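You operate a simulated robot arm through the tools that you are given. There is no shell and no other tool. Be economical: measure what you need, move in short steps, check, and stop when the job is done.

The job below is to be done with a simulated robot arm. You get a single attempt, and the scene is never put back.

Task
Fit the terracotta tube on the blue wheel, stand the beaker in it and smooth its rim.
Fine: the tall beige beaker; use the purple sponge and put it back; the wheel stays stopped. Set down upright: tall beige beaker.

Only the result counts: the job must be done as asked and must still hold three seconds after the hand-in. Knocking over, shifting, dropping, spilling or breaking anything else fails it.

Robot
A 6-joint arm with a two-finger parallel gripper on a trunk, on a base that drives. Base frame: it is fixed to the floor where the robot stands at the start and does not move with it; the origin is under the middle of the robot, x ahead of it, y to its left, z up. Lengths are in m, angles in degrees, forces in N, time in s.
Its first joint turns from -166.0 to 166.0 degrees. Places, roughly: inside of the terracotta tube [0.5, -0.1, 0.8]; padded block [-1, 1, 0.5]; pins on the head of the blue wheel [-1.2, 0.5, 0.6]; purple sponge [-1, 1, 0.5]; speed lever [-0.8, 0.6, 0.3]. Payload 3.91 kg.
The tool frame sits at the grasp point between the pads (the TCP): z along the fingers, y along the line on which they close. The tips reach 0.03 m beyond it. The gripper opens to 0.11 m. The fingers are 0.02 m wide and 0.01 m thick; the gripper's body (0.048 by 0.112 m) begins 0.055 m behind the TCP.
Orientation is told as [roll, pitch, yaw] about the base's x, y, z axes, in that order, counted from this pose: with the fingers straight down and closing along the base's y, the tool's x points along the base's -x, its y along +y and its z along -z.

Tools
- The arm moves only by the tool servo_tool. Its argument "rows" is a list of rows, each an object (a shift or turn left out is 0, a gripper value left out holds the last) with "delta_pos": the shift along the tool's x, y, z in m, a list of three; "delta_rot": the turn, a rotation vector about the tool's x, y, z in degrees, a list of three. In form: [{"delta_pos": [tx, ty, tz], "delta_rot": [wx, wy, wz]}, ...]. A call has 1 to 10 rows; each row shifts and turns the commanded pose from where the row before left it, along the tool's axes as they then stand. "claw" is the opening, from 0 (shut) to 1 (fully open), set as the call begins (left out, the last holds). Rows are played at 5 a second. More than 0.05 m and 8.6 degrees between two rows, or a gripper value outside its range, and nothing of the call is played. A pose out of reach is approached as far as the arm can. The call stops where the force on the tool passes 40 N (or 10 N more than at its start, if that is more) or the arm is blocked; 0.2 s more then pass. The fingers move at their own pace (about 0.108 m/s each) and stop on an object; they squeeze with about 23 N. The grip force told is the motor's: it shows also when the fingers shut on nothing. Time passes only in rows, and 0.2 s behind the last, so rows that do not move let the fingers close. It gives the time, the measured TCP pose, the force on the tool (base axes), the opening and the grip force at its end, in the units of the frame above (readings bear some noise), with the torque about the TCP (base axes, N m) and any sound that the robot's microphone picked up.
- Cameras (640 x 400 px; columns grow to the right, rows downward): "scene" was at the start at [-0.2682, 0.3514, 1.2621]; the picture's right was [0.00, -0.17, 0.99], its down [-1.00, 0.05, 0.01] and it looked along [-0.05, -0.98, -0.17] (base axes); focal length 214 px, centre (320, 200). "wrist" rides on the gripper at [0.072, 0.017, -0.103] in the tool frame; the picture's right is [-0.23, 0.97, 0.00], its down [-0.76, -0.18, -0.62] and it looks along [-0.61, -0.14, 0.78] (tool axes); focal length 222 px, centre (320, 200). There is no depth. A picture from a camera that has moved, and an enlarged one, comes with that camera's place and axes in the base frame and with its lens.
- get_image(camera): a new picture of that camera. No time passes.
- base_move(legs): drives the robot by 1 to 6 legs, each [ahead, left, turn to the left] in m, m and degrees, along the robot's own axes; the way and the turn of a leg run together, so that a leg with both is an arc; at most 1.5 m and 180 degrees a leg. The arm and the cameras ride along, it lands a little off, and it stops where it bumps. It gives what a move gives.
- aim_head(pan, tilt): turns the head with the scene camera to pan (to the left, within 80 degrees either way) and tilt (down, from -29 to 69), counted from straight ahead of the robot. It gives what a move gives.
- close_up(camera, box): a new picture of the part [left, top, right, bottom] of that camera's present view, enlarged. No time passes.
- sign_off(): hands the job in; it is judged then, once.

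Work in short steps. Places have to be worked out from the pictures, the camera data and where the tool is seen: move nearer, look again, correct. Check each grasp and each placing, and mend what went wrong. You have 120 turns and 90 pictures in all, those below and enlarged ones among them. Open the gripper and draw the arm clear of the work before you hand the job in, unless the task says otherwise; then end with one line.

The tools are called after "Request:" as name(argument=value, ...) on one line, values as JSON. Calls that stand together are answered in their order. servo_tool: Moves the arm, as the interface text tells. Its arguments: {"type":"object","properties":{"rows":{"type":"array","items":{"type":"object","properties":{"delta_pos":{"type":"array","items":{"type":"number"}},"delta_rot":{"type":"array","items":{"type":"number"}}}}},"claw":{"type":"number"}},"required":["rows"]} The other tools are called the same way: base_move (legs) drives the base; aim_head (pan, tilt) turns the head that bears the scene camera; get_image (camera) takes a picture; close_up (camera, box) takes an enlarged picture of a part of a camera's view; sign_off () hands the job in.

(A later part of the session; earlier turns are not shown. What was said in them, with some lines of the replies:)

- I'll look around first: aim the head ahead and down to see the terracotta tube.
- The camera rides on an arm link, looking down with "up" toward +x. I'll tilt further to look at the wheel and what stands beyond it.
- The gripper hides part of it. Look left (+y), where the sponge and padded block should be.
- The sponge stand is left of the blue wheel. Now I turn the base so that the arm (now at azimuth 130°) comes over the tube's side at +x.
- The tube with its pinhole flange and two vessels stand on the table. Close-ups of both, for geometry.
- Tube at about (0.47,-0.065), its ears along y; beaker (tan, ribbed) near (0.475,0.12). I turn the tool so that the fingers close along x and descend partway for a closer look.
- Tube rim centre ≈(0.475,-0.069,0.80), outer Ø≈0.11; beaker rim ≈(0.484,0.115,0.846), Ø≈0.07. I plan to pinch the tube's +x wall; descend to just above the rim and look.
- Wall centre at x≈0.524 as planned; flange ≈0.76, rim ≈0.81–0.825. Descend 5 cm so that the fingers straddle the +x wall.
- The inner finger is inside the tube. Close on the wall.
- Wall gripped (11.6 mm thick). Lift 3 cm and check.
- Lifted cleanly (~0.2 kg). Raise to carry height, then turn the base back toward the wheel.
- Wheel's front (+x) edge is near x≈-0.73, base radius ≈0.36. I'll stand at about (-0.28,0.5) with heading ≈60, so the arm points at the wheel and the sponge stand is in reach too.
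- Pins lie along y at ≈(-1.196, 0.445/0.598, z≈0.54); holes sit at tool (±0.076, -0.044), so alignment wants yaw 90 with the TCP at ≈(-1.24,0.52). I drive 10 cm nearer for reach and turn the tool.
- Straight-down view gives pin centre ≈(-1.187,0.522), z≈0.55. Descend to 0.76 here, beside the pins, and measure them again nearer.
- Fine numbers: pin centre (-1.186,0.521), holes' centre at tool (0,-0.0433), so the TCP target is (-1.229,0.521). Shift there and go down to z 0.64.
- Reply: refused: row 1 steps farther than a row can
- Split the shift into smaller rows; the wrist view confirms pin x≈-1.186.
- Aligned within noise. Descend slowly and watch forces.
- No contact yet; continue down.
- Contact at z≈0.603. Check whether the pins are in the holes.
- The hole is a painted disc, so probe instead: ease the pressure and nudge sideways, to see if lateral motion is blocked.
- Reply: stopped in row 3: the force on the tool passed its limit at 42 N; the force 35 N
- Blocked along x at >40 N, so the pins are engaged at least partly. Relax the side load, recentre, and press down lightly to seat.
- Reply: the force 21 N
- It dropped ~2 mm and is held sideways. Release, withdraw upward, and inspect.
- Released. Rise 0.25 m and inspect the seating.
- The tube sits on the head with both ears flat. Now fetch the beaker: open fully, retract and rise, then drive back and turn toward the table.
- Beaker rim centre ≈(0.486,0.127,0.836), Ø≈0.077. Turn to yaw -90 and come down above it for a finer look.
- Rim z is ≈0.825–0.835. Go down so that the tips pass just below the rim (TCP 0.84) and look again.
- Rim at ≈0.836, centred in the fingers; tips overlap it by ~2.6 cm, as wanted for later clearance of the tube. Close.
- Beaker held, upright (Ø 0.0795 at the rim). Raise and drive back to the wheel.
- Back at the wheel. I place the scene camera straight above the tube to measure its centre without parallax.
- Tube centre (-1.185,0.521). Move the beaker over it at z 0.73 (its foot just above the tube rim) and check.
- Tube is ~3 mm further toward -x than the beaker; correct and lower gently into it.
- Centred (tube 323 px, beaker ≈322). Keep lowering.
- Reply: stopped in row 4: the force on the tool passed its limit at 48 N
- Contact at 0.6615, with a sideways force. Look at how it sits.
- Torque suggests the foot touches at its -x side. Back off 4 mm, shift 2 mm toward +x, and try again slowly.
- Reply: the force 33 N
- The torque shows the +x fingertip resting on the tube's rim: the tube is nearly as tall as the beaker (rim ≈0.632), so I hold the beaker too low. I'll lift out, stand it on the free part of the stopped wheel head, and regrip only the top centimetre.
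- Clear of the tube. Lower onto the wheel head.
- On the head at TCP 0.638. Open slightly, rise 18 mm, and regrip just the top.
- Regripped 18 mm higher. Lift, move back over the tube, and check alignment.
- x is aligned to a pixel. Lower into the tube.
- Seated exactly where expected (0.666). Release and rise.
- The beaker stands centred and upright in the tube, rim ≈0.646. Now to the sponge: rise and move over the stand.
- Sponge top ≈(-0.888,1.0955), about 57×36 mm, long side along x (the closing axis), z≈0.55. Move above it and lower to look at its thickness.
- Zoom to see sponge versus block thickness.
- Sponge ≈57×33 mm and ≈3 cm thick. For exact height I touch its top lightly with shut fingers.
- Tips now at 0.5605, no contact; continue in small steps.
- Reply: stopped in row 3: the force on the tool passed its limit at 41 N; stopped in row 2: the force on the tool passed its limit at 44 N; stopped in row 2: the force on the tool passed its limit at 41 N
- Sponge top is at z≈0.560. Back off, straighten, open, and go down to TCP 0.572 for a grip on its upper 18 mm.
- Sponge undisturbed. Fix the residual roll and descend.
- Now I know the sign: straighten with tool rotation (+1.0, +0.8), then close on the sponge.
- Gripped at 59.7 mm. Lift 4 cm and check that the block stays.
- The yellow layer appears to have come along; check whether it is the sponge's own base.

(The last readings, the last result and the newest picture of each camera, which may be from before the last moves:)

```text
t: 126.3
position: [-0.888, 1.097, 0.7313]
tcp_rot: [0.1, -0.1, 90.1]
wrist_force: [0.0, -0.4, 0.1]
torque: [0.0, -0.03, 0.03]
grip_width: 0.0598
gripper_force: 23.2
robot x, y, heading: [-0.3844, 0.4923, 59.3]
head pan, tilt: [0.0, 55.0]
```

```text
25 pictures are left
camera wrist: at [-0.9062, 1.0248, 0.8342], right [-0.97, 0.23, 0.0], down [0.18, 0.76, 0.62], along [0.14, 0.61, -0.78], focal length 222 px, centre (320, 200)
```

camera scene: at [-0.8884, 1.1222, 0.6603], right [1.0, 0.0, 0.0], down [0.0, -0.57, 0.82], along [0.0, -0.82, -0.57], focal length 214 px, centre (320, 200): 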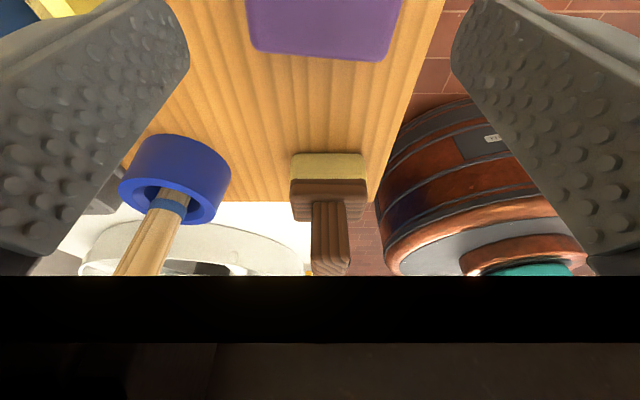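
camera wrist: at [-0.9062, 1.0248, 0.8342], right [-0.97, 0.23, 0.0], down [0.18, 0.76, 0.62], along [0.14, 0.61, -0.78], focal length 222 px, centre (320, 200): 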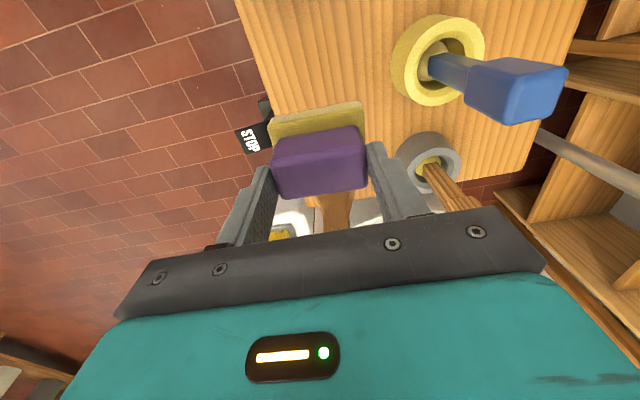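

It is one piece: purple sponge with a yellow face, to be returned to (-0.890,1.0975) at TCP z 0.5727. Rise and carry it to the beaker.

Request:
servo_tool(rows=[{"delta_pos": [0, 0, -0.045]}, {"delta_pos": [0, 0, -0.045]}, {"delta_pos": [0, 0, -0.045]}, {"delta_pos": [0, 0, -0.045]}, {"delta_pos": [0.0443, 0.02, 0]}, {"delta_pos": [0.0443, 0.02, 0]}, {"delta_pos": [0.0443, 0.02, 0]}, {"delta_pos": [0.0443, 0.02, 0]}, {"delta_pos": [0.0443, 0.02, 0]}, {"delta_pos": [0.0443, 0.02, 0]}])

Request:
servo_tool(rows=[{"delta_pos": [0.0443, 0.02, 0]}, {"delta_pos": [0.0443, 0.02, 0]}, {"delta_pos": [0.0443, 0.02, 0]}, {"delta_pos": [0.0443, 0.02, 0]}, {"delta_pos": [0.0443, 0.02, 0]}, {"delta_pos": [0.0443, 0.02, 0]}, {"delta_pos": [0.0443, 0.02, 0]}, {"delta_pos": [0, 0, 0.045]}, {"delta_pos": [0, 0, 0.045]}, {}])

Request:
aim_head(pan=0, tilt=25)

Request:
get_image(camera="scene")

Request:
get_image(camera="wrist")

```text
t: 128.6
position: [-1.0091, 0.8318, 0.912]
tcp_rot: [0.0, 0.1, 90.0]
wrist_force: [-0.2, 0.1, -0.3]
torque: [0.02, -0.02, 0.0]
grip_width: 0.0595
gripper_force: 22.8
robot x, y, heading: [-0.3822, 0.4926, 59.1]
head pan, tilt: [0.0, 55.0]
```

```text
t: 130.8
position: [-1.1486, 0.5209, 0.8206]
tcp_rot: [0.1, -0.1, 90.1]
wrist_force: [0.4, -0.6, -0.8]
torque: [0.0, -0.01, -0.02]
grip_width: 0.0594
gripper_force: 23.0
robot x, y, heading: [-0.3817, 0.4914, 59.5]
head pan, tilt: [0.0, 55.0]
```

```text
t: 131.7
position: [-1.1497, 0.5209, 0.8217]
tcp_rot: [0.0, 0.0, 90.1]
wrist_force: [-0.7, -0.5, -0.6]
torque: [-0.01, 0.0, -0.03]
grip_width: 0.0589
gripper_force: 23.6
robot x, y, heading: [-0.384, 0.4907, 59.6]
head pan, tilt: [0.0, 25.0]
```

```text
24 pictures are left
camera scene: at [-1.1491, 0.5908, 0.8561], right [1.0, 0.0, 0.0], down [0.0, -0.91, 0.42], along [0.0, -0.42, -0.91], focal length 214 px, centre (320, 200)
```

scene: 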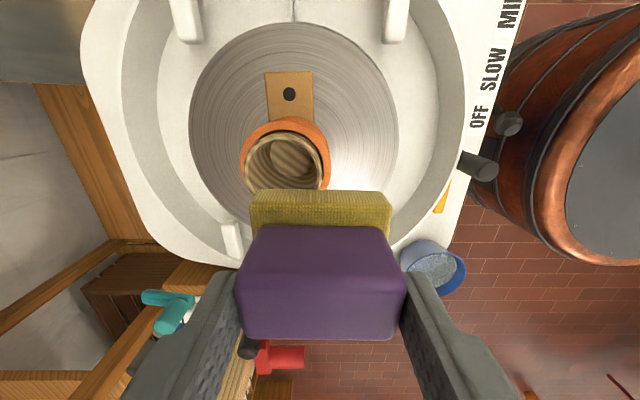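

```text
23 pictures are left
camera wrist: at [-1.1656, 0.4493, 0.9238], right [-0.97, 0.23, 0.0], down [0.18, 0.76, 0.62], along [0.14, 0.61, -0.78], focal length 222 px, centre (320, 200)
```

wrist: 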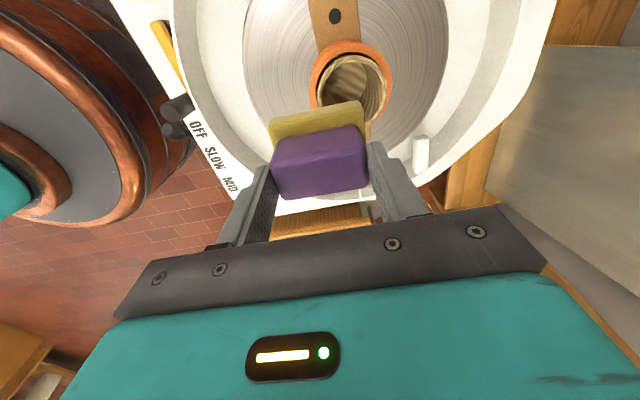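

Sponge above the rim's +x side; descend until light contact.

Request:
servo_tool(rows=[{"delta_pos": [0, 0, 0.04]}, {"delta_pos": [0, 0, 0.04]}, {"delta_pos": [0, 0, 0.02]}, {"delta_pos": [0, 0, 0.006]}, {}])

Request:
servo_tool(rows=[{"delta_pos": [0, 0, 0.002]}, {"delta_pos": [0, 0, 0.002]}, {"delta_pos": [0, 0, 0.002]}, {}])

```text
t: 132.9
position: [-1.1484, 0.5215, 0.7174]
tcp_rot: [0.1, 0.0, 89.9]
wrist_force: [0.5, 0.2, 22.6]
torque: [-0.01, 0.14, 0.0]
grip_width: 0.0594
gripper_force: 23.3
robot x, y, heading: [-0.383, 0.4939, 59.4]
head pan, tilt: [0.0, 25.0]
```

```text
t: 133.4
position: [-1.1495, 0.5207, 0.7177]
tcp_rot: [0.3, -0.1, 90.1]
wrist_force: [2.5, 0.3, 11.3]
torque: [0.0, -0.1, 0.02]
grip_width: 0.059
gripper_force: 22.9
robot x, y, heading: [-0.3822, 0.4894, 59.5]
head pan, tilt: [0.0, 25.0]
stopped in row 2: the force on the tool passed its limit at 43 N (the readings are from after the stop); the commanded pose is now the measured one
```

Light contact (≈11 N) at TCP 0.7177. Wipe round the rim: first 120° of the circle, radius 37 mm.

Request:
servo_tool(rows=[{"delta_pos": [-0.00769, 0.00081, 0]}, {"delta_pos": [-0.00736, 0.00239, 0]}, {"delta_pos": [-0.0067, 0.00387, 0]}, {"delta_pos": [-0.00575, 0.00518, 0]}, {"delta_pos": [-0.00455, 0.00626, 0]}, {"delta_pos": [-0.00315, 0.00707, 0]}, {"delta_pos": [-0.00161, 0.00757, 0]}, {"delta_pos": [0, 0.00773, 0]}, {"delta_pos": [0.00161, 0.00757, 0]}, {"delta_pos": [0.00315, 0.00707, 0]}])

Request:
get_image(camera="scene")

```text
t: 135.6
position: [-1.2046, 0.5548, 0.7172]
tcp_rot: [0.3, 0.0, 90.0]
wrist_force: [3.5, 9.6, 32.2]
torque: [0.37, -0.66, 0.28]
grip_width: 0.0592
gripper_force: 22.8
robot x, y, heading: [-0.3877, 0.4929, 59.4]
head pan, tilt: [0.0, 25.0]
```

```text
22 pictures are left
camera scene: at [-1.2054, 0.6238, 0.752], right [1.0, 0.0, -0.01], down [0.0, -0.91, 0.42], along [0.0, -0.42, -0.91], focal length 214 px, centre (320, 200)
```

scene: 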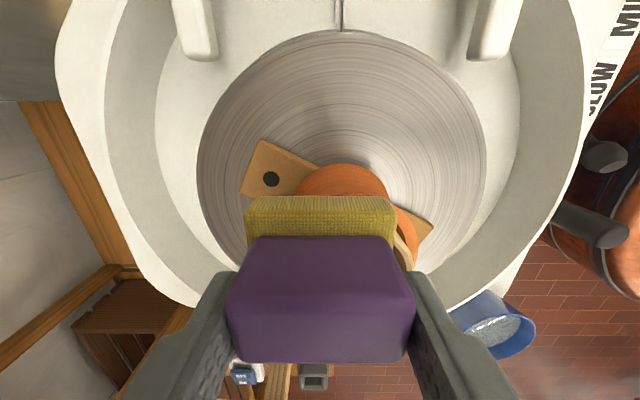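

The head turned along with the drag (62°, still centred on its pins); the pressure had grown to 32 N. Ease off to a few newtons before going on.

Request:
servo_tool(rows=[{"delta_pos": [0, 0, -0.002]}, {}])

```text
t: 136.2
position: [-1.2052, 0.5535, 0.718]
tcp_rot: [0.1, 0.0, 90.1]
wrist_force: [-3.5, 1.9, 8.5]
torque: [0.05, 0.3, -0.11]
grip_width: 0.0592
gripper_force: 23.0
robot x, y, heading: [-0.3865, 0.4897, 59.7]
head pan, tilt: [0.0, 25.0]
```

Ease another 0.4 mm and wipe the next 48°, then see whether the head still turns.

Request:
servo_tool(rows=[{"delta_pos": [0, 0, -0.0004]}, {"delta_pos": [0.00455, 0.00626, 0]}, {"delta_pos": [0.00575, 0.00518, 0]}, {"delta_pos": [0.0067, 0.00387, 0]}, {"delta_pos": [0.00736, 0.00239, 0]}, {}])

Request:
get_image(camera="scene")

```text
t: 137.6
position: [-1.2222, 0.528, 0.7188]
tcp_rot: [0.2, 0.0, 90.0]
wrist_force: [0.0, 0.5, -0.2]
torque: [-0.02, -0.03, 0.02]
grip_width: 0.059
gripper_force: 22.8
robot x, y, heading: [-0.3821, 0.4901, 59.7]
head pan, tilt: [0.0, 25.0]
```

```text
21 pictures are left
camera scene: at [-1.2235, 0.5983, 0.7537], right [1.0, 0.0, 0.0], down [0.0, -0.91, 0.42], along [0.0, -0.42, -0.91], focal length 214 px, centre (320, 200)
```

scene: 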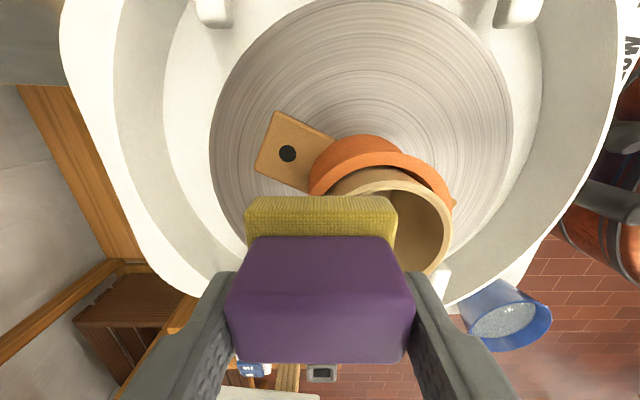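

The head stayed put, but contact became nearly nil. Lower by half a millimetre and check the force.

Request:
servo_tool(rows=[{"delta_pos": [0, 0, 0.0006]}, {}])

```text
t: 138.2
position: [-1.2238, 0.5292, 0.7185]
tcp_rot: [0.2, 0.0, 90.0]
wrist_force: [0.3, 0.1, 0.7]
torque: [0.0, -0.01, 0.01]
grip_width: 0.0593
gripper_force: 23.4
robot x, y, heading: [-0.3828, 0.4944, 59.2]
head pan, tilt: [0.0, 25.0]
```

Request:
servo_tool(rows=[{"delta_pos": [0, 0, 0.0005]}, {}])

```text
t: 138.8
position: [-1.2231, 0.5289, 0.7167]
tcp_rot: [0.3, 0.0, 90.0]
wrist_force: [0.5, -1.0, -0.2]
torque: [-0.01, 0.0, -0.02]
grip_width: 0.0592
gripper_force: 22.4
robot x, y, heading: [-0.3819, 0.4916, 59.5]
head pan, tilt: [0.0, 25.0]
```

Request:
servo_tool(rows=[{"delta_pos": [0, 0, 0.0006]}, {}])

Request:
servo_tool(rows=[{"delta_pos": [0, 0, 0.0005]}, {}])

```text
t: 139.4
position: [-1.2225, 0.5298, 0.7175]
tcp_rot: [0.2, 0.0, 90.0]
wrist_force: [0.1, -0.2, 2.3]
torque: [-0.01, 0.03, 0.0]
grip_width: 0.0591
gripper_force: 23.5
robot x, y, heading: [-0.3834, 0.491, 59.5]
head pan, tilt: [0.0, 25.0]
```

```text
t: 140.0
position: [-1.2221, 0.5292, 0.7172]
tcp_rot: [0.2, 0.0, 90.0]
wrist_force: [-2.5, -2.1, 10.7]
torque: [-0.12, 0.0, 0.0]
grip_width: 0.0591
gripper_force: 23.0
robot x, y, heading: [-0.3818, 0.4961, 59.5]
head pan, tilt: [0.0, 25.0]
```

10.7 N now. Ease slightly and wipe the next 60°.

Request:
servo_tool(rows=[{"delta_pos": [0, 0, -0.0003]}, {"delta_pos": [0.0077, 0.00081, 0]}, {"delta_pos": [0.0077, -0.00081, 0]}, {"delta_pos": [0.00736, -0.00239, 0]}, {"delta_pos": [0.0067, -0.00387, 0]}, {"delta_pos": [0.00575, -0.00518, 0]}])

Request:
get_image(camera="scene")

```text
t: 141.4
position: [-1.2105, 0.4941, 0.7172]
tcp_rot: [0.3, 0.0, 90.1]
wrist_force: [-2.0, 0.4, 13.0]
torque: [0.23, 0.15, 0.08]
grip_width: 0.059
gripper_force: 22.9
robot x, y, heading: [-0.3836, 0.4907, 59.6]
head pan, tilt: [0.0, 25.0]
```

```text
20 pictures are left
camera scene: at [-1.2118, 0.5628, 0.752], right [1.0, 0.0, 0.0], down [0.0, -0.91, 0.42], along [0.0, -0.42, -0.91], focal length 214 px, centre (320, 200)
```

scene: 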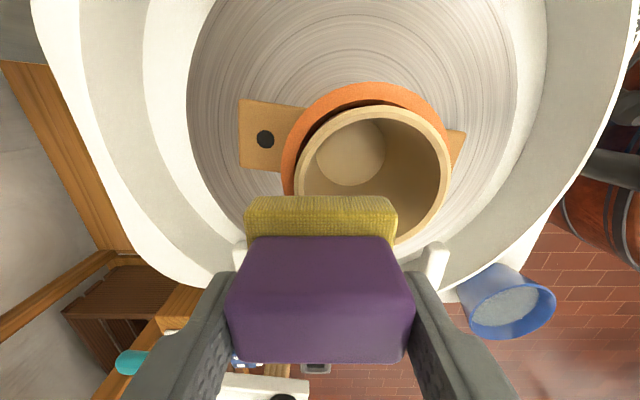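

The interior ribs now look smoothed, but at 10–13 N the head still crept ~19°. I'll use a lighter touch: up 0.7 mm, then check.

Request:
servo_tool(rows=[{"delta_pos": [0, 0, -0.0006]}, {}])

Request:
servo_tool(rows=[{"delta_pos": [0.00455, -0.00626, 0]}, {"delta_pos": [0.00315, -0.00707, 0]}, {"delta_pos": [0.00161, -0.00757, 0]}])

```text
t: 142.0
position: [-1.2112, 0.4937, 0.7159]
tcp_rot: [0.3, 0.0, 90.2]
wrist_force: [-1.4, -1.7, 7.1]
torque: [0.01, 0.15, 0.01]
grip_width: 0.0594
gripper_force: 23.3
robot x, y, heading: [-0.3813, 0.4963, 59.4]
head pan, tilt: [0.0, 25.0]
```

```text
t: 142.8
position: [-1.1895, 0.485, 0.7181]
tcp_rot: [0.2, 0.0, 90.1]
wrist_force: [-1.0, -1.0, 3.8]
torque: [0.07, 0.12, 0.02]
grip_width: 0.0589
gripper_force: 23.1
robot x, y, heading: [-0.3847, 0.4915, 59.6]
head pan, tilt: [0.0, 25.0]
```

3.8 N now — good. Continue with 60° more at about this pressure.

Request:
servo_tool(rows=[{"delta_pos": [0, -0.00774, 0.0002]}, {"delta_pos": [-0.00161, -0.00757, 0]}, {"delta_pos": [-0.00315, -0.00707, 0]}, {"delta_pos": [-0.00455, -0.00626, 0]}, {"delta_pos": [-0.00575, -0.00518, 0]}])

Request:
get_image(camera="scene")

```text
t: 144.0
position: [-1.1563, 0.4998, 0.7174]
tcp_rot: [0.2, 0.1, 90.2]
wrist_force: [-0.3, -3.4, 8.9]
torque: [-0.26, 0.23, 0.01]
grip_width: 0.059
gripper_force: 23.0
robot x, y, heading: [-0.3832, 0.4912, 59.7]
head pan, tilt: [0.0, 25.0]
```

```text
19 pictures are left
camera scene: at [-1.157, 0.569, 0.7521], right [1.0, 0.0, 0.0], down [0.0, -0.91, 0.42], along [0.0, -0.42, -0.91], focal length 214 px, centre (320, 200)
```

scene: 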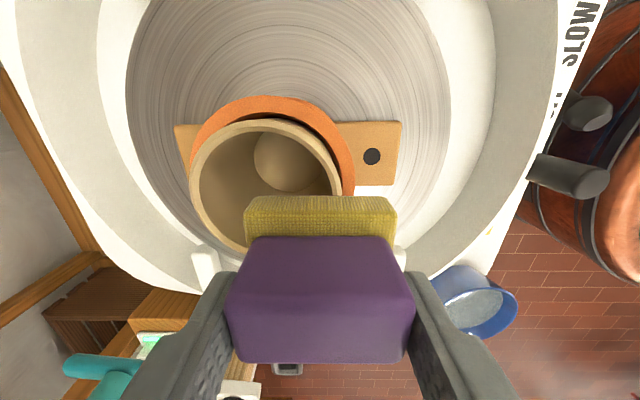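

Head at ≈90° total, sponge at rim angle ≈234°. Continue lightly for the rest of the rim.

Request:
servo_tool(rows=[{"delta_pos": [-0.0067, -0.00387, -0.0003]}, {"delta_pos": [-0.00736, -0.00239, 0]}, {"delta_pos": [-0.0077, -0.00081, 0]}, {"delta_pos": [-0.00769, 0.00081, 0]}, {"delta_pos": [-0.00736, 0.00239, 0]}])

```text
t: 145.2
position: [-1.1528, 0.536, 0.7167]
tcp_rot: [0.1, -0.1, 89.9]
wrist_force: [-0.2, -0.6, 1.1]
torque: [0.0, 0.04, -0.02]
grip_width: 0.0593
gripper_force: 22.9
robot x, y, heading: [-0.3814, 0.4927, 59.4]
head pan, tilt: [0.0, 25.0]
```

Contact is faint; press 0.5 mm and go on.

Request:
servo_tool(rows=[{"delta_pos": [0, 0, 0.0006]}, {"delta_pos": [-0.0067, 0.00387, 0]}, {"delta_pos": [-0.00575, 0.00518, 0]}, {"delta_pos": [-0.00455, 0.00626, 0]}, {"delta_pos": [-0.00315, 0.00707, 0]}])

Request:
servo_tool(rows=[{"delta_pos": [-0.00161, 0.00757, 0]}, {"delta_pos": [0, 0.00774, 0]}, {"delta_pos": [0.00161, 0.00757, 0]}, {"delta_pos": [0.00315, 0.00707, 0]}, {}])

Request:
get_image(camera="scene")

```text
t: 146.4
position: [-1.1741, 0.5566, 0.716]
tcp_rot: [0.2, 0.0, 90.0]
wrist_force: [1.7, -0.7, 8.0]
torque: [-0.12, 0.11, 0.04]
grip_width: 0.0594
gripper_force: 22.2
robot x, y, heading: [-0.3847, 0.4888, 59.5]
head pan, tilt: [0.0, 25.0]
```

```text
t: 147.6
position: [-1.2043, 0.5544, 0.7161]
tcp_rot: [0.2, 0.0, 90.0]
wrist_force: [1.0, 1.7, 12.4]
torque: [-0.05, 0.01, 0.04]
grip_width: 0.0592
gripper_force: 22.7
robot x, y, heading: [-0.3815, 0.4896, 59.5]
head pan, tilt: [0.0, 25.0]
```

```text
18 pictures are left
camera scene: at [-1.2057, 0.6228, 0.752], right [1.0, 0.0, 0.0], down [0.0, -0.91, 0.42], along [0.0, -0.42, -0.91], focal length 214 px, centre (320, 200)
```

scene: 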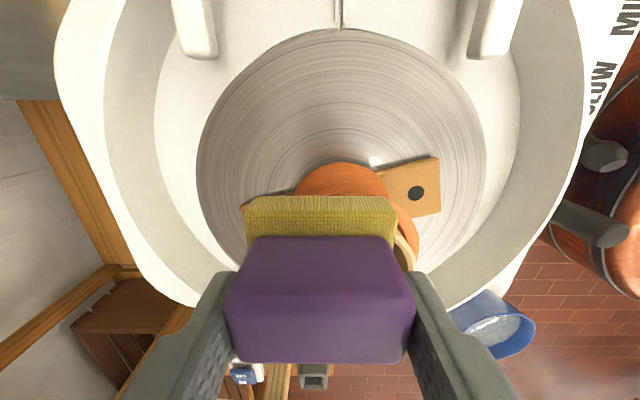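

A full turn of the rim is covered (head crept to ≈104°, still centred). Lift the sponge and inspect the rim.

Request:
servo_tool(rows=[{"delta_pos": [0, 0, -0.02]}, {"delta_pos": [0, 0, -0.04]}, {"delta_pos": [-0.035, 0, -0.03]}, {"delta_pos": [-0.04, 0, 0]}, {}])

Request:
close_up(camera="scene", box=[200, 60, 460, 223])

Request:
get_image(camera="wrist")

```text
t: 148.8
position: [-1.2047, 0.6283, 0.8084]
tcp_rot: [0.2, 0.0, 90.0]
wrist_force: [-0.3, -0.2, -0.4]
torque: [0.04, 0.02, -0.02]
grip_width: 0.059
gripper_force: 23.0
robot x, y, heading: [-0.3825, 0.4922, 59.4]
head pan, tilt: [0.0, 25.0]
```

```text
2.45 times, centred on (330, 142) of scene
camera zoom: at [-1.2057, 0.6978, 0.8427], right [1.0, 0.0, 0.0], down [0.0, -0.91, 0.42], along [0.0, -0.42, -0.91], focal length 526 px, centre (296, 344)
```

zoom: 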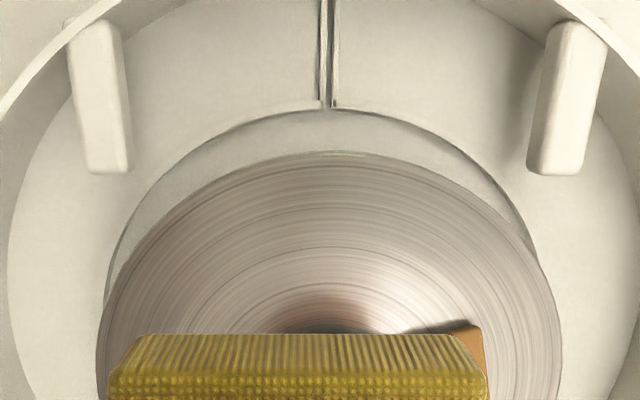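

```text
16 pictures are left
camera wrist: at [-1.222, 0.5561, 0.9105], right [-0.97, 0.23, 0.0], down [0.18, 0.76, 0.62], along [0.14, 0.61, -0.78], focal length 222 px, centre (320, 200)
```

wrist: 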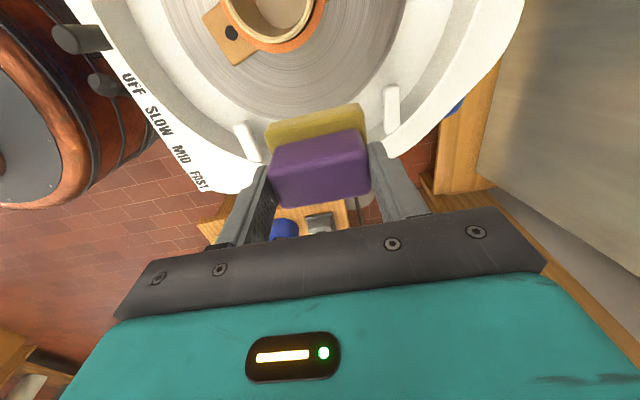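

Move so the scene camera is right above the beaker for a clear look.

Request:
servo_tool(rows=[{"delta_pos": [0, 0, -0.04]}, {"delta_pos": [0.043, -0.003, 0]}, {"delta_pos": [0.043, -0.003, 0]}, {"delta_pos": [0.043, -0.004, 0]}, {"delta_pos": [0.043, -0.004, 0]}, {"delta_pos": [0.043, -0.004, 0]}, {}])

Request:
aim_head(pan=0, tilt=0)

Request:
close_up(camera="scene", box=[220, 130, 420, 255])

```text
t: 150.4
position: [-1.1872, 0.4135, 0.8478]
tcp_rot: [0.2, 0.0, 90.0]
wrist_force: [0.5, 0.6, -1.0]
torque: [0.0, 0.02, 0.01]
grip_width: 0.0591
gripper_force: 22.6
robot x, y, heading: [-0.3815, 0.4939, 59.6]
head pan, tilt: [0.0, 25.0]
```

```text
t: 151.3
position: [-1.1881, 0.4125, 0.8462]
tcp_rot: [0.3, 0.1, 90.0]
wrist_force: [-0.3, 0.7, -1.5]
torque: [0.0, 0.0, 0.02]
grip_width: 0.0593
gripper_force: 23.2
robot x, y, heading: [-0.3806, 0.4903, 59.4]
head pan, tilt: [0.0, 0.0]
```

```text
3.20 times, centred on (320, 192) of scene
camera zoom: at [-1.1885, 0.5232, 0.8848], right [1.0, 0.0, 0.0], down [0.0, -1.0, 0.0], along [0.0, 0.0, -1.0], focal length 686 px, centre (320, 224)
```

zoom: 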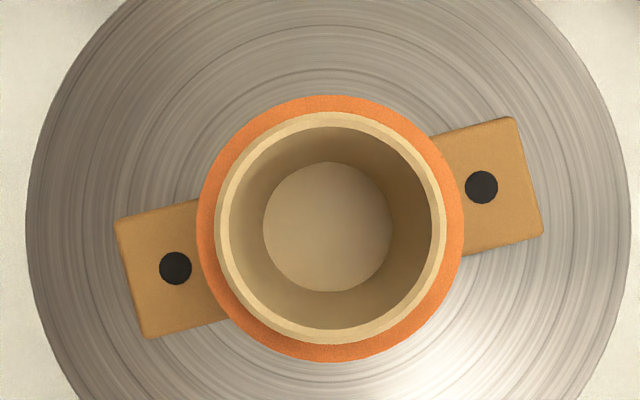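

The beaker's walls and rim now look uniformly smooth; it sits upright and centred, with the tube on its pins. Carry the sponge back to its place.

Request:
servo_tool(rows=[{"delta_pos": [0, 0, -0.04]}, {"delta_pos": [0, 0, -0.04]}, {"delta_pos": [-0.0428, -0.0186, 0]}, {"delta_pos": [-0.0428, -0.0186, 0]}, {"delta_pos": [-0.0428, -0.0186, 0]}, {"delta_pos": [-0.0428, -0.0186, 0]}, {"delta_pos": [-0.0428, -0.0186, 0]}, {"delta_pos": [-0.0428, -0.0186, 0]}, {"delta_pos": [-0.0428, -0.0186, 0]}, {"delta_pos": [-0.0428, -0.0186, 0]}])

Request:
servo_tool(rows=[{"delta_pos": [-0.0428, -0.0186, 0]}, {"delta_pos": [-0.0428, -0.0186, 0]}, {"delta_pos": [-0.0428, -0.0186, 0]}, {"delta_pos": [-0.0428, -0.0186, 0]}, {"delta_pos": [-0.0428, -0.0186, 0]}, {"delta_pos": [-0.0428, -0.0186, 0]}, {"delta_pos": [-0.0428, -0.0186, 0]}, {"delta_pos": [-0.0428, -0.0186, 0]}, {}])

Request:
aim_head(pan=0, tilt=25)

Request:
get_image(camera="scene")

```text
t: 153.5
position: [-1.0365, 0.7574, 0.9253]
tcp_rot: [0.2, 0.0, 90.1]
wrist_force: [0.4, -0.4, 0.5]
torque: [0.0, -0.05, -0.02]
grip_width: 0.0591
gripper_force: 23.2
robot x, y, heading: [-0.3844, 0.4908, 59.5]
head pan, tilt: [0.0, 0.0]
```

```text
t: 155.5
position: [-0.8888, 1.0981, 0.9256]
tcp_rot: [0.2, 0.0, 90.1]
wrist_force: [0.0, 0.1, 0.4]
torque: [0.01, 0.01, -0.01]
grip_width: 0.0595
gripper_force: 23.6
robot x, y, heading: [-0.3842, 0.4908, 59.2]
head pan, tilt: [0.0, 0.0]
```

```text
t: 156.4
position: [-0.8878, 1.0974, 0.9262]
tcp_rot: [0.1, 0.0, 90.0]
wrist_force: [0.1, -0.9, -0.7]
torque: [0.02, 0.0, -0.01]
grip_width: 0.0595
gripper_force: 22.7
robot x, y, heading: [-0.3794, 0.492, 59.2]
head pan, tilt: [0.0, 25.0]
```

```text
14 pictures are left
camera scene: at [-0.8894, 1.1677, 0.9608], right [1.0, 0.0, 0.0], down [0.0, -0.91, 0.42], along [0.0, -0.42, -0.91], focal length 214 px, centre (320, 200)
```

scene: 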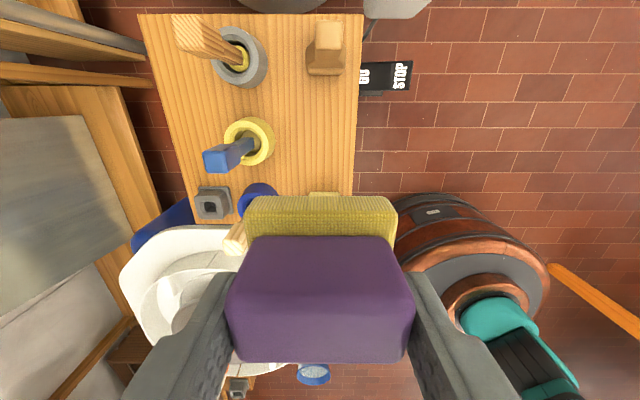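

Over its spot. Lower to just above, then seek contact.

Request:
servo_tool(rows=[{"delta_pos": [0, 0.001, 0.045]}, {"delta_pos": [0, 0, 0.045]}, {"delta_pos": [0, 0, 0.045]}, {"delta_pos": [0, 0, 0.045]}, {"delta_pos": [0, 0, 0.045]}, {"delta_pos": [0, 0, 0.045]}, {"delta_pos": [0, 0, 0.04]}, {"delta_pos": [0, 0, 0.03]}, {}])

Request:
servo_tool(rows=[{"delta_pos": [0, 0, 0.004]}, {"delta_pos": [0, 0, 0.004]}, {}])

```text
t: 158.4
position: [-0.8914, 1.0991, 0.5856]
tcp_rot: [0.2, 0.0, 90.0]
wrist_force: [0.8, -0.7, -0.3]
torque: [-0.04, 0.01, 0.0]
grip_width: 0.059
gripper_force: 22.6
robot x, y, heading: [-0.3838, 0.4929, 59.6]
head pan, tilt: [0.0, 25.0]
```

```text
t: 159.2
position: [-0.8901, 1.0987, 0.5781]
tcp_rot: [0.2, 0.1, 90.0]
wrist_force: [0.2, -0.2, -1.0]
torque: [0.01, 0.0, 0.0]
grip_width: 0.0592
gripper_force: 22.9
robot x, y, heading: [-0.3799, 0.4917, 59.5]
head pan, tilt: [0.0, 25.0]
```

Request:
servo_tool(rows=[{"delta_pos": [0, 0, 0.002]}, {"delta_pos": [0, 0, 0.002]}, {}])

Request:
servo_tool(rows=[{"delta_pos": [0, 0, 0.001]}, {}])

```text
t: 160.0
position: [-0.8915, 1.0987, 0.5739]
tcp_rot: [0.3, -0.1, 90.1]
wrist_force: [-0.3, -0.1, 0.7]
torque: [0.02, -0.01, 0.01]
grip_width: 0.0592
gripper_force: 22.9
robot x, y, heading: [-0.3818, 0.4911, 59.2]
head pan, tilt: [0.0, 25.0]
```

```text
t: 160.6
position: [-0.892, 1.1001, 0.5728]
tcp_rot: [0.1, 0.0, 89.9]
wrist_force: [0.5, -0.4, -0.5]
torque: [-0.02, 0.01, -0.03]
grip_width: 0.0589
gripper_force: 23.4
robot x, y, heading: [-0.3837, 0.492, 59.6]
head pan, tilt: [0.0, 25.0]
```

Request:
servo_tool(rows=[{"delta_pos": [0.001, -0.001, 0.001]}, {}])

Request:
servo_tool(rows=[{"delta_pos": [0, 0, 0.001]}, {}])

```text
t: 161.2
position: [-0.8909, 1.0977, 0.5712]
tcp_rot: [0.2, -0.1, 90.1]
wrist_force: [-1.0, -0.8, -1.3]
torque: [-0.05, -0.02, -0.04]
grip_width: 0.0596
gripper_force: 22.6
robot x, y, heading: [-0.3795, 0.4915, 59.3]
head pan, tilt: [0.0, 25.0]
```

```text
t: 161.8
position: [-0.8901, 1.0968, 0.5703]
tcp_rot: [0.2, 0.0, 90.0]
wrist_force: [0.0, 0.0, -0.9]
torque: [0.03, 0.01, 0.01]
grip_width: 0.0592
gripper_force: 23.3
robot x, y, heading: [-0.3813, 0.4945, 59.4]
head pan, tilt: [0.0, 25.0]
```

The sponge slid up a little in the grip while wiping; continue down in small steps.

Request:
servo_tool(rows=[{"delta_pos": [0, 0, 0.001]}, {"delta_pos": [0, 0, 0.001]}, {}])

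Request:
servo_tool(rows=[{"delta_pos": [0, 0, 0.001]}, {"delta_pos": [0, 0, 0.001]}, {}])

```text
t: 162.6
position: [-0.8911, 1.0972, 0.5683]
tcp_rot: [0.1, 0.0, 90.0]
wrist_force: [0.4, -0.5, -0.3]
torque: [-0.04, 0.02, 0.01]
grip_width: 0.0593
gripper_force: 22.7
robot x, y, heading: [-0.3838, 0.4915, 59.6]
head pan, tilt: [0.0, 25.0]
```

```text
t: 163.4
position: [-0.8897, 1.0976, 0.5669]
tcp_rot: [0.2, 0.0, 90.1]
wrist_force: [-0.2, 0.8, -0.5]
torque: [0.03, -0.01, -0.01]
grip_width: 0.0591
gripper_force: 23.0
robot x, y, heading: [-0.3826, 0.4932, 59.5]
head pan, tilt: [0.0, 25.0]
```

Still no contact; look with the wrist camera.

Request:
close_up(camera="wrist", box=[200, 60, 440, 210])

```text
2.67 times, centred on (320, 135) of wrist
camera zoom: at [-0.9072, 1.0256, 0.6694], right [-0.97, 0.23, 0.0], down [0.18, 0.76, 0.62], along [0.14, 0.61, -0.78], focal length 592 px, centre (320, 373)
```

zoom: 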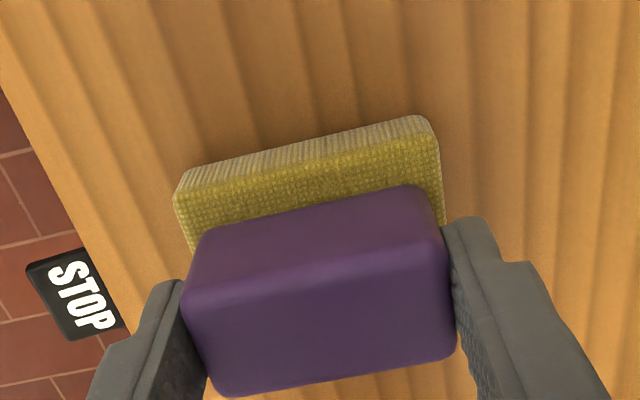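

The sponge sits ~8–10 mm higher between the fingers than before, so a few more mm to go.

Request:
servo_tool(rows=[{"delta_pos": [0, 0, 0.0012]}, {"delta_pos": [0, 0, 0.0012]}, {}])

Request:
servo_tool(rows=[{"delta_pos": [0, 0, 0.001]}, {"delta_pos": [0, 0, 0.001]}, {}])

```text
t: 164.2
position: [-0.8904, 1.0979, 0.5655]
tcp_rot: [0.3, -0.1, 89.9]
wrist_force: [1.5, 0.3, 5.9]
torque: [0.12, 0.14, -0.05]
grip_width: 0.0593
gripper_force: 22.9
robot x, y, heading: [-0.3825, 0.4905, 59.5]
head pan, tilt: [0.0, 25.0]
```

```text
t: 165.0
position: [-0.8893, 1.0976, 0.5646]
tcp_rot: [0.3, -0.2, 90.0]
wrist_force: [1.9, -1.1, 32.0]
torque: [0.01, 0.3, 0.02]
grip_width: 0.0591
gripper_force: 23.1
robot x, y, heading: [-0.3875, 0.4933, 59.4]
head pan, tilt: [0.0, 25.0]
```

Down on the stand. Ease the pressure, release and rise.

Request:
servo_tool(rows=[{"delta_pos": [0, 0, -0.002]}, {}])

Request:
servo_tool(claw=0.8, rows=[{}, {}, {}, {"delta_pos": [0, 0, -0.03]}, {"delta_pos": [0, 0, -0.04]}, {"delta_pos": [0, 0, -0.045]}, {}])

Request:
get_image(camera="wrist")

```text
t: 165.6
position: [-0.89, 1.0964, 0.5645]
tcp_rot: [0.1, 0.0, 90.1]
wrist_force: [-4.3, 4.4, 13.1]
torque: [0.37, 0.7, -0.09]
grip_width: 0.0594
gripper_force: 23.2
robot x, y, heading: [-0.3838, 0.489, 59.2]
head pan, tilt: [0.0, 25.0]
```

```text
t: 167.2
position: [-0.8902, 1.0975, 0.68]
tcp_rot: [0.2, 0.0, 90.0]
wrist_force: [0.5, -0.1, 0.8]
torque: [0.01, 0.01, 0.03]
grip_width: 0.0879
gripper_force: 0.2
robot x, y, heading: [-0.3825, 0.4935, 59.5]
head pan, tilt: [0.0, 25.0]
```

```text
12 pictures are left
camera wrist: at [-0.9074, 1.0248, 0.7823], right [-0.97, 0.23, 0.0], down [0.18, 0.76, 0.62], along [0.14, 0.61, -0.78], focal length 222 px, centre (320, 200)
```

wrist: 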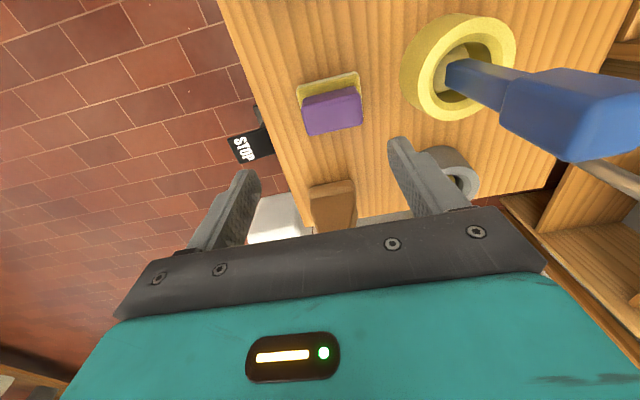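

The sponge looks slightly shifted/turned; take the same overhead view as before for comparison.

Request:
servo_tool(claw=1, rows=[{"delta_pos": [0, 0, -0.045]}, {"delta_pos": [0, 0, -0.045]}, {"delta_pos": [0, 0, -0.045]}, {"delta_pos": [0, 0, -0.045]}, {"delta_pos": [0, 0, -0.045]}, {"delta_pos": [0.039, 0, -0.02]}, {"delta_pos": [0.039, 0, -0.02]}, {"delta_pos": [0.039, 0, -0.016]}, {}])

Request:
aim_head(pan=0, tilt=0)

Request:
get_image(camera="scene")

Request:
close_up(camera="scene", box=[260, 160, 380, 235])

```text
t: 169.2
position: [-0.8887, 0.9812, 0.9622]
tcp_rot: [0.2, 0.0, 90.0]
wrist_force: [0.5, -0.3, 0.9]
torque: [-0.01, 0.01, 0.01]
grip_width: 0.1099
gripper_force: 0.0
robot x, y, heading: [-0.3818, 0.4935, 59.5]
head pan, tilt: [0.0, 25.0]
```

```text
t: 170.1
position: [-0.8897, 0.9817, 0.9616]
tcp_rot: [0.3, 0.0, 90.0]
wrist_force: [0.7, -0.5, 0.2]
torque: [0.0, -0.01, 0.01]
grip_width: 0.11
gripper_force: 0.0
robot x, y, heading: [-0.3824, 0.4892, 59.2]
head pan, tilt: [0.0, 0.0]
```

```text
11 pictures are left
camera scene: at [-0.8902, 1.0912, 0.9983], right [1.0, 0.0, 0.0], down [0.0, -1.0, 0.0], along [0.0, 0.0, -1.0], focal length 214 px, centre (320, 200)
```

scene: 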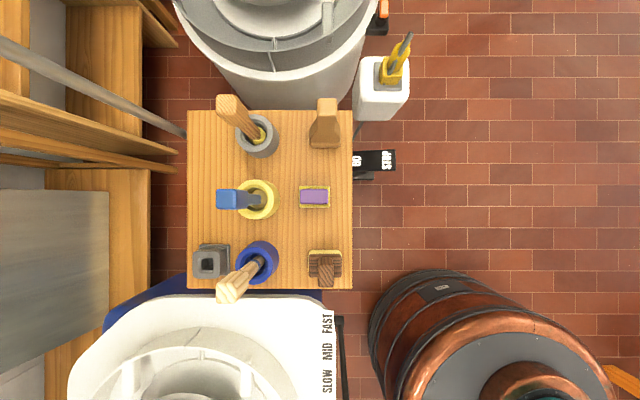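

```text
5.33 times, centred on (320, 198) of scene
camera zoom: at [-0.8902, 1.0912, 0.9983], right [1.0, 0.0, 0.0], down [0.0, -1.0, 0.0], along [0.0, 0.0, -1.0], focal length 1144 px, centre (320, 213)
```

zoom: 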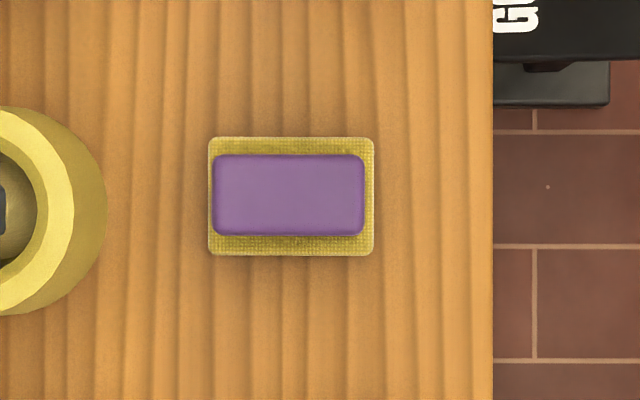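

The sponge ended ≈14 mm toward -x of its old spot. I'll nudge it back: straddle it centred on the old place (x≈-0.888) and close, so that the finger pushes it over.

Request:
servo_tool(rows=[{"delta_pos": [-0.0385, -0.0005, 0.02]}, {"delta_pos": [-0.0385, -0.0005, 0.02]}, {"delta_pos": [-0.038, -0.0005, 0.02]}, {"delta_pos": [0, 0, 0.045]}, {"delta_pos": [0, 0, 0.045]}, {"delta_pos": [0, 0, 0.045]}, {"delta_pos": [0, 0, 0.045]}, {"delta_pos": [0, 0, 0.045]}, {"delta_pos": [0, 0, 0.04]}, {}])

Request:
get_image(camera="wrist")

```text
t: 172.2
position: [-0.8881, 1.0958, 0.6355]
tcp_rot: [0.2, 0.0, 90.0]
wrist_force: [0.1, 0.3, 0.3]
torque: [0.02, 0.03, 0.01]
grip_width: 0.1102
gripper_force: 0.1
robot x, y, heading: [-0.3822, 0.4933, 59.5]
head pan, tilt: [0.0, 0.0]
```

```text
9 pictures are left
camera wrist: at [-0.9051, 1.0238, 0.738], right [-0.97, 0.23, 0.0], down [0.18, 0.76, 0.62], along [0.14, 0.61, -0.78], focal length 222 px, centre (320, 200)
```

wrist: 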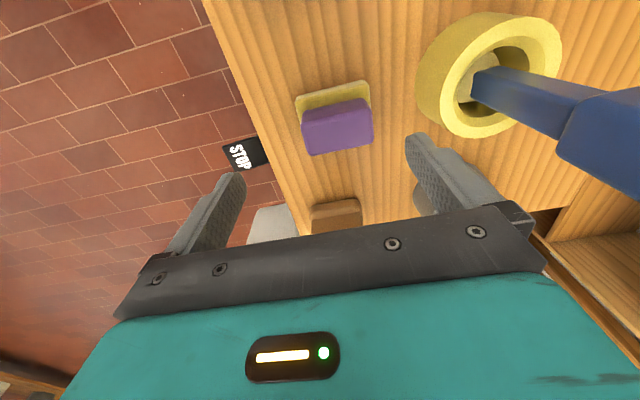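

Clear of the cup. Descend to TCP 0.572 and close.

Request:
servo_tool(rows=[{"delta_pos": [0, 0, 0.03]}, {"delta_pos": [0, 0, 0.02]}, {"delta_pos": [0, 0, 0.013]}, {}])

Request:
servo_tool(claw=0.53, rows=[{}, {}, {}, {}])

Request:
servo_tool(claw=0.8, rows=[{}, {}, {}, {"delta_pos": [0, 0, -0.03]}, {"delta_pos": [0, 0, -0.04]}, {"delta_pos": [0, 0, -0.045]}, {}])

Request:
get_image(camera="wrist")

```text
t: 172.6
position: [-0.8899, 1.098, 0.6322]
tcp_rot: [0.6, -0.6, 90.1]
wrist_force: [2.6, -3.1, 15.2]
torque: [2.09, -0.08, -0.49]
grip_width: 0.1101
gripper_force: 0.1
robot x, y, heading: [-0.3804, 0.4932, 59.5]
head pan, tilt: [0.0, 0.0]
stopped in row 1: the force on the tool passed its limit at 55 N (the readings are from after the stop); the commanded pose is now the measured one
```

```text
t: 173.6
position: [-0.8896, 1.0979, 0.6298]
tcp_rot: [0.6, -0.7, 90.2]
wrist_force: [2.2, -4.4, 28.5]
torque: [3.64, -0.28, -0.38]
grip_width: 0.0581
gripper_force: 0.1
robot x, y, heading: [-0.3805, 0.4905, 59.3]
head pan, tilt: [0.0, 0.0]
```

```text
t: 175.2
position: [-0.8887, 1.0974, 0.7434]
tcp_rot: [0.5, -0.5, 90.2]
wrist_force: [0.6, 0.4, 0.1]
torque: [0.04, -0.01, -0.01]
grip_width: 0.088
gripper_force: 0.1
robot x, y, heading: [-0.3804, 0.4936, 59.8]
head pan, tilt: [0.0, 0.0]
```

```text
8 pictures are left
camera wrist: at [-0.906, 1.0238, 0.8463], right [-0.97, 0.23, 0.01], down [0.18, 0.76, 0.63], along [0.13, 0.61, -0.78], focal length 222 px, centre (320, 200)
```

wrist: 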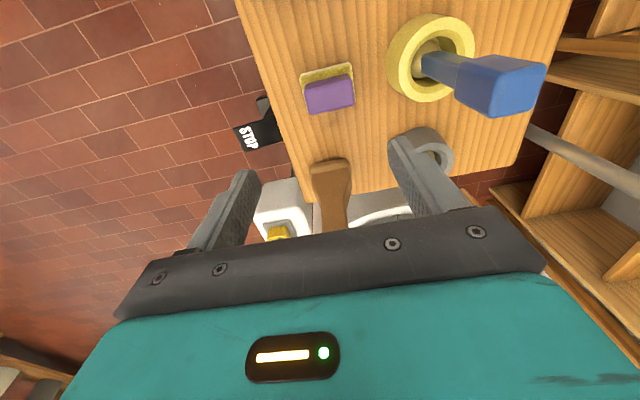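

The lowered scene head (tilt 0) touched the wooden tool behind; it must be tilted out of the way (55°), as in the first grasp. Straighten and check that tool and sponge first.

Request:
aim_head(pan=0, tilt=55)

Request:
servo_tool(claw=1, rows=[{"delta_rot": [0.5, 0.5, 0]}, {"delta_pos": [0, 0, -0.02]}, {}])

Request:
close_up(camera="wrist", box=[220, 20, 540, 220])

```text
t: 176.4
position: [-0.8888, 1.0974, 0.7431]
tcp_rot: [0.5, -0.5, 90.1]
wrist_force: [-0.2, 0.0, 0.5]
torque: [-0.01, -0.02, 0.03]
grip_width: 0.0881
gripper_force: 0.1
robot x, y, heading: [-0.3905, 0.4911, 59.7]
head pan, tilt: [0.0, 55.0]
```

```text
t: 177.2
position: [-0.8882, 1.0974, 0.765]
tcp_rot: [0.0, 0.1, 90.1]
wrist_force: [0.1, -0.7, 0.5]
torque: [0.02, -0.03, -0.03]
grip_width: 0.11
gripper_force: 0.0
robot x, y, heading: [-0.3841, 0.4914, 59.6]
head pan, tilt: [0.0, 55.0]
```

```text
2.00 times, centred on (380, 120) of wrist
camera zoom: at [-0.9064, 1.0251, 0.8674], right [-0.97, 0.23, 0.0], down [0.18, 0.76, 0.62], along [0.14, 0.61, -0.78], focal length 444 px, centre (200, 360)
```

zoom: 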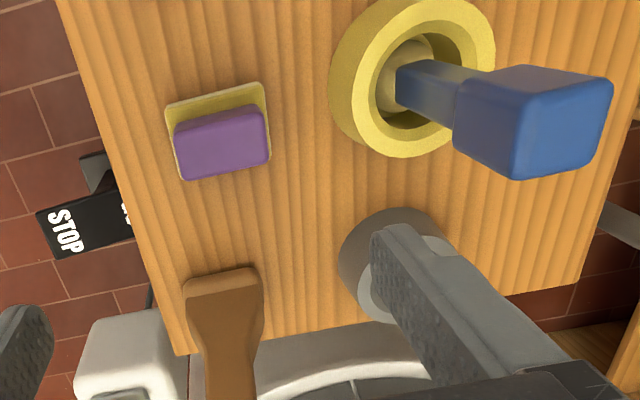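

The wooden tool stands as before. With the head tilted away, descend again and close.

Request:
servo_tool(rows=[{"delta_pos": [0, 0, 0.045]}, {"delta_pos": [0, 0, 0.045]}, {"delta_pos": [0, 0, 0.045]}, {"delta_pos": [0, 0, 0.03]}, {"delta_pos": [0, 0, 0.015]}, {"delta_pos": [0, 0, 0.013]}, {}])

```text
t: 178.8
position: [-0.8888, 1.0963, 0.5724]
tcp_rot: [0.1, 0.1, 90.1]
wrist_force: [0.0, 0.0, 0.6]
torque: [0.04, 0.0, -0.02]
grip_width: 0.1101
gripper_force: 0.1
robot x, y, heading: [-0.3843, 0.4922, 59.7]
head pan, tilt: [0.0, 55.0]
```

Request:
servo_tool(claw=0.545, rows=[{}, {}, {}, {}])

Request:
servo_tool(claw=0.8, rows=[{}, {}, {}, {"delta_pos": [0, 0, -0.03]}, {"delta_pos": [0, 0, -0.04]}, {"delta_pos": [0, 0, -0.045]}, {"delta_pos": [0, 0, -0.045]}, {"delta_pos": [0, 0, -0.045]}])

```text
t: 179.8
position: [-0.8892, 1.0973, 0.5705]
tcp_rot: [-0.1, -0.1, 90.0]
wrist_force: [0.2, 0.2, -0.5]
torque: [-0.02, 0.04, -0.03]
grip_width: 0.0601
gripper_force: 0.4
robot x, y, heading: [-0.3845, 0.4938, 59.3]
head pan, tilt: [0.0, 55.0]
```

```text
t: 181.6
position: [-0.8892, 1.0972, 0.7772]
tcp_rot: [0.0, 0.0, 90.1]
wrist_force: [0.0, 0.1, -1.5]
torque: [0.01, -0.02, -0.01]
grip_width: 0.0878
gripper_force: 0.0
robot x, y, heading: [-0.3858, 0.4919, 59.9]
head pan, tilt: [0.0, 55.0]
```

Now rise further and take the overhead comparison view (high up, so the head clears everything).

Request:
servo_tool(claw=1, rows=[{"delta_pos": [0, 0, -0.045]}, {"delta_pos": [0, 0, -0.045]}, {"delta_pos": [0, 0, -0.045]}, {"delta_pos": [0.039, 0, -0.02]}, {"delta_pos": [0.039, 0, -0.02]}, {"delta_pos": [0.039, 0, -0.01]}, {}])

Request:
aim_head(pan=0, tilt=0)

Request:
get_image(camera="scene")

```text
t: 183.2
position: [-0.8879, 0.9795, 0.962]
tcp_rot: [0.0, 0.1, 90.0]
wrist_force: [-0.4, -0.3, 0.3]
torque: [-0.02, -0.01, 0.01]
grip_width: 0.1099
gripper_force: 0.0
robot x, y, heading: [-0.385, 0.4934, 59.6]
head pan, tilt: [0.0, 55.0]
```

```text
t: 184.4
position: [-0.8873, 0.981, 0.9602]
tcp_rot: [0.1, 0.0, 90.2]
wrist_force: [-0.4, 0.5, -0.6]
torque: [0.03, 0.02, 0.0]
grip_width: 0.11
gripper_force: 0.1
robot x, y, heading: [-0.3837, 0.4915, 59.6]
head pan, tilt: [0.0, 0.0]
```

```text
6 pictures are left
camera scene: at [-0.8896, 1.0911, 0.9982], right [1.0, 0.0, 0.0], down [0.0, -1.0, 0.0], along [0.0, 0.0, -1.0], focal length 214 px, centre (320, 200)
```

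scene: 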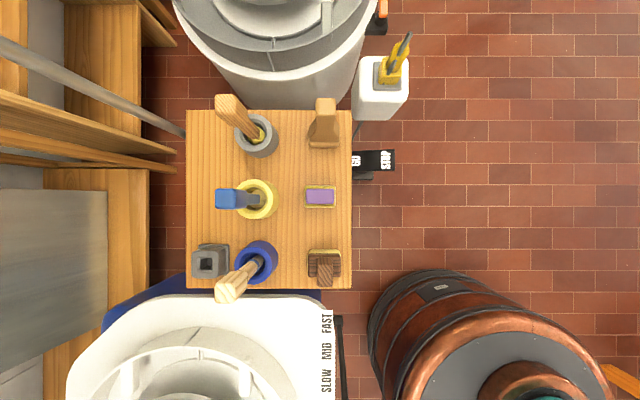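

The sponge is back within ~2–3 mm, and all neighbours stand as before. Draw the arm back and take a last look at the wheel.

Request:
servo_tool(rows=[{"delta_pos": [0.04, 0, -0.02]}, {"delta_pos": [0.04, 0, -0.02]}, {"delta_pos": [0.04, 0, 0]}, {"delta_pos": [0.04, -0.02, 0]}, {"delta_pos": [0.04, -0.02, 0]}, {"delta_pos": [0.04, -0.02, 0]}, {}])

Request:
get_image(camera="scene")

```text
t: 186.1
position: [-0.829, 0.739, 1.0007]
tcp_rot: [0.0, 0.0, 90.1]
wrist_force: [0.2, 0.3, -0.1]
torque: [0.02, 0.01, 0.03]
grip_width: 0.1102
gripper_force: 0.1
robot x, y, heading: [-0.3828, 0.4906, 59.3]
head pan, tilt: [0.0, 0.0]
```

```text
5 pictures are left
camera scene: at [-0.8295, 0.8494, 1.0377], right [1.0, 0.0, 0.0], down [0.0, -1.0, 0.0], along [0.0, 0.0, -1.0], focal length 214 px, centre (320, 200)
```

scene: 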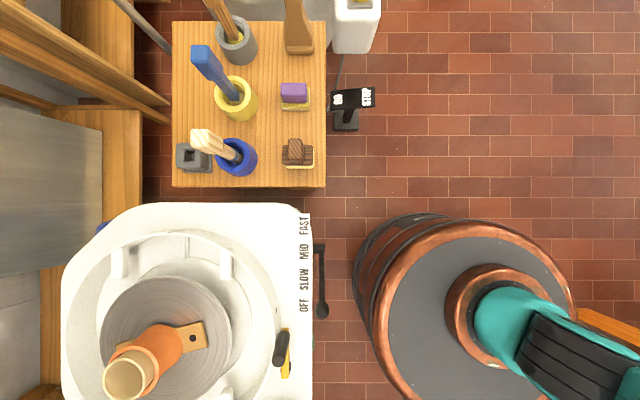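

The beaker stands upright in the tube on the wheel, the lever is untouched at OFF, the sponge is back, and the arm is clear with the gripper open.

Request:
sign_off()

```text
The job is handed in.
```

The job is handed in: the tube is on the blue wheel's pins, the tall beige beaker stands upright in it with its rim wiped all round, the sponge is back within about 3 mm, and the lever is still at OFF, though the drag of wiping turned the wheel head by hand about 104°.
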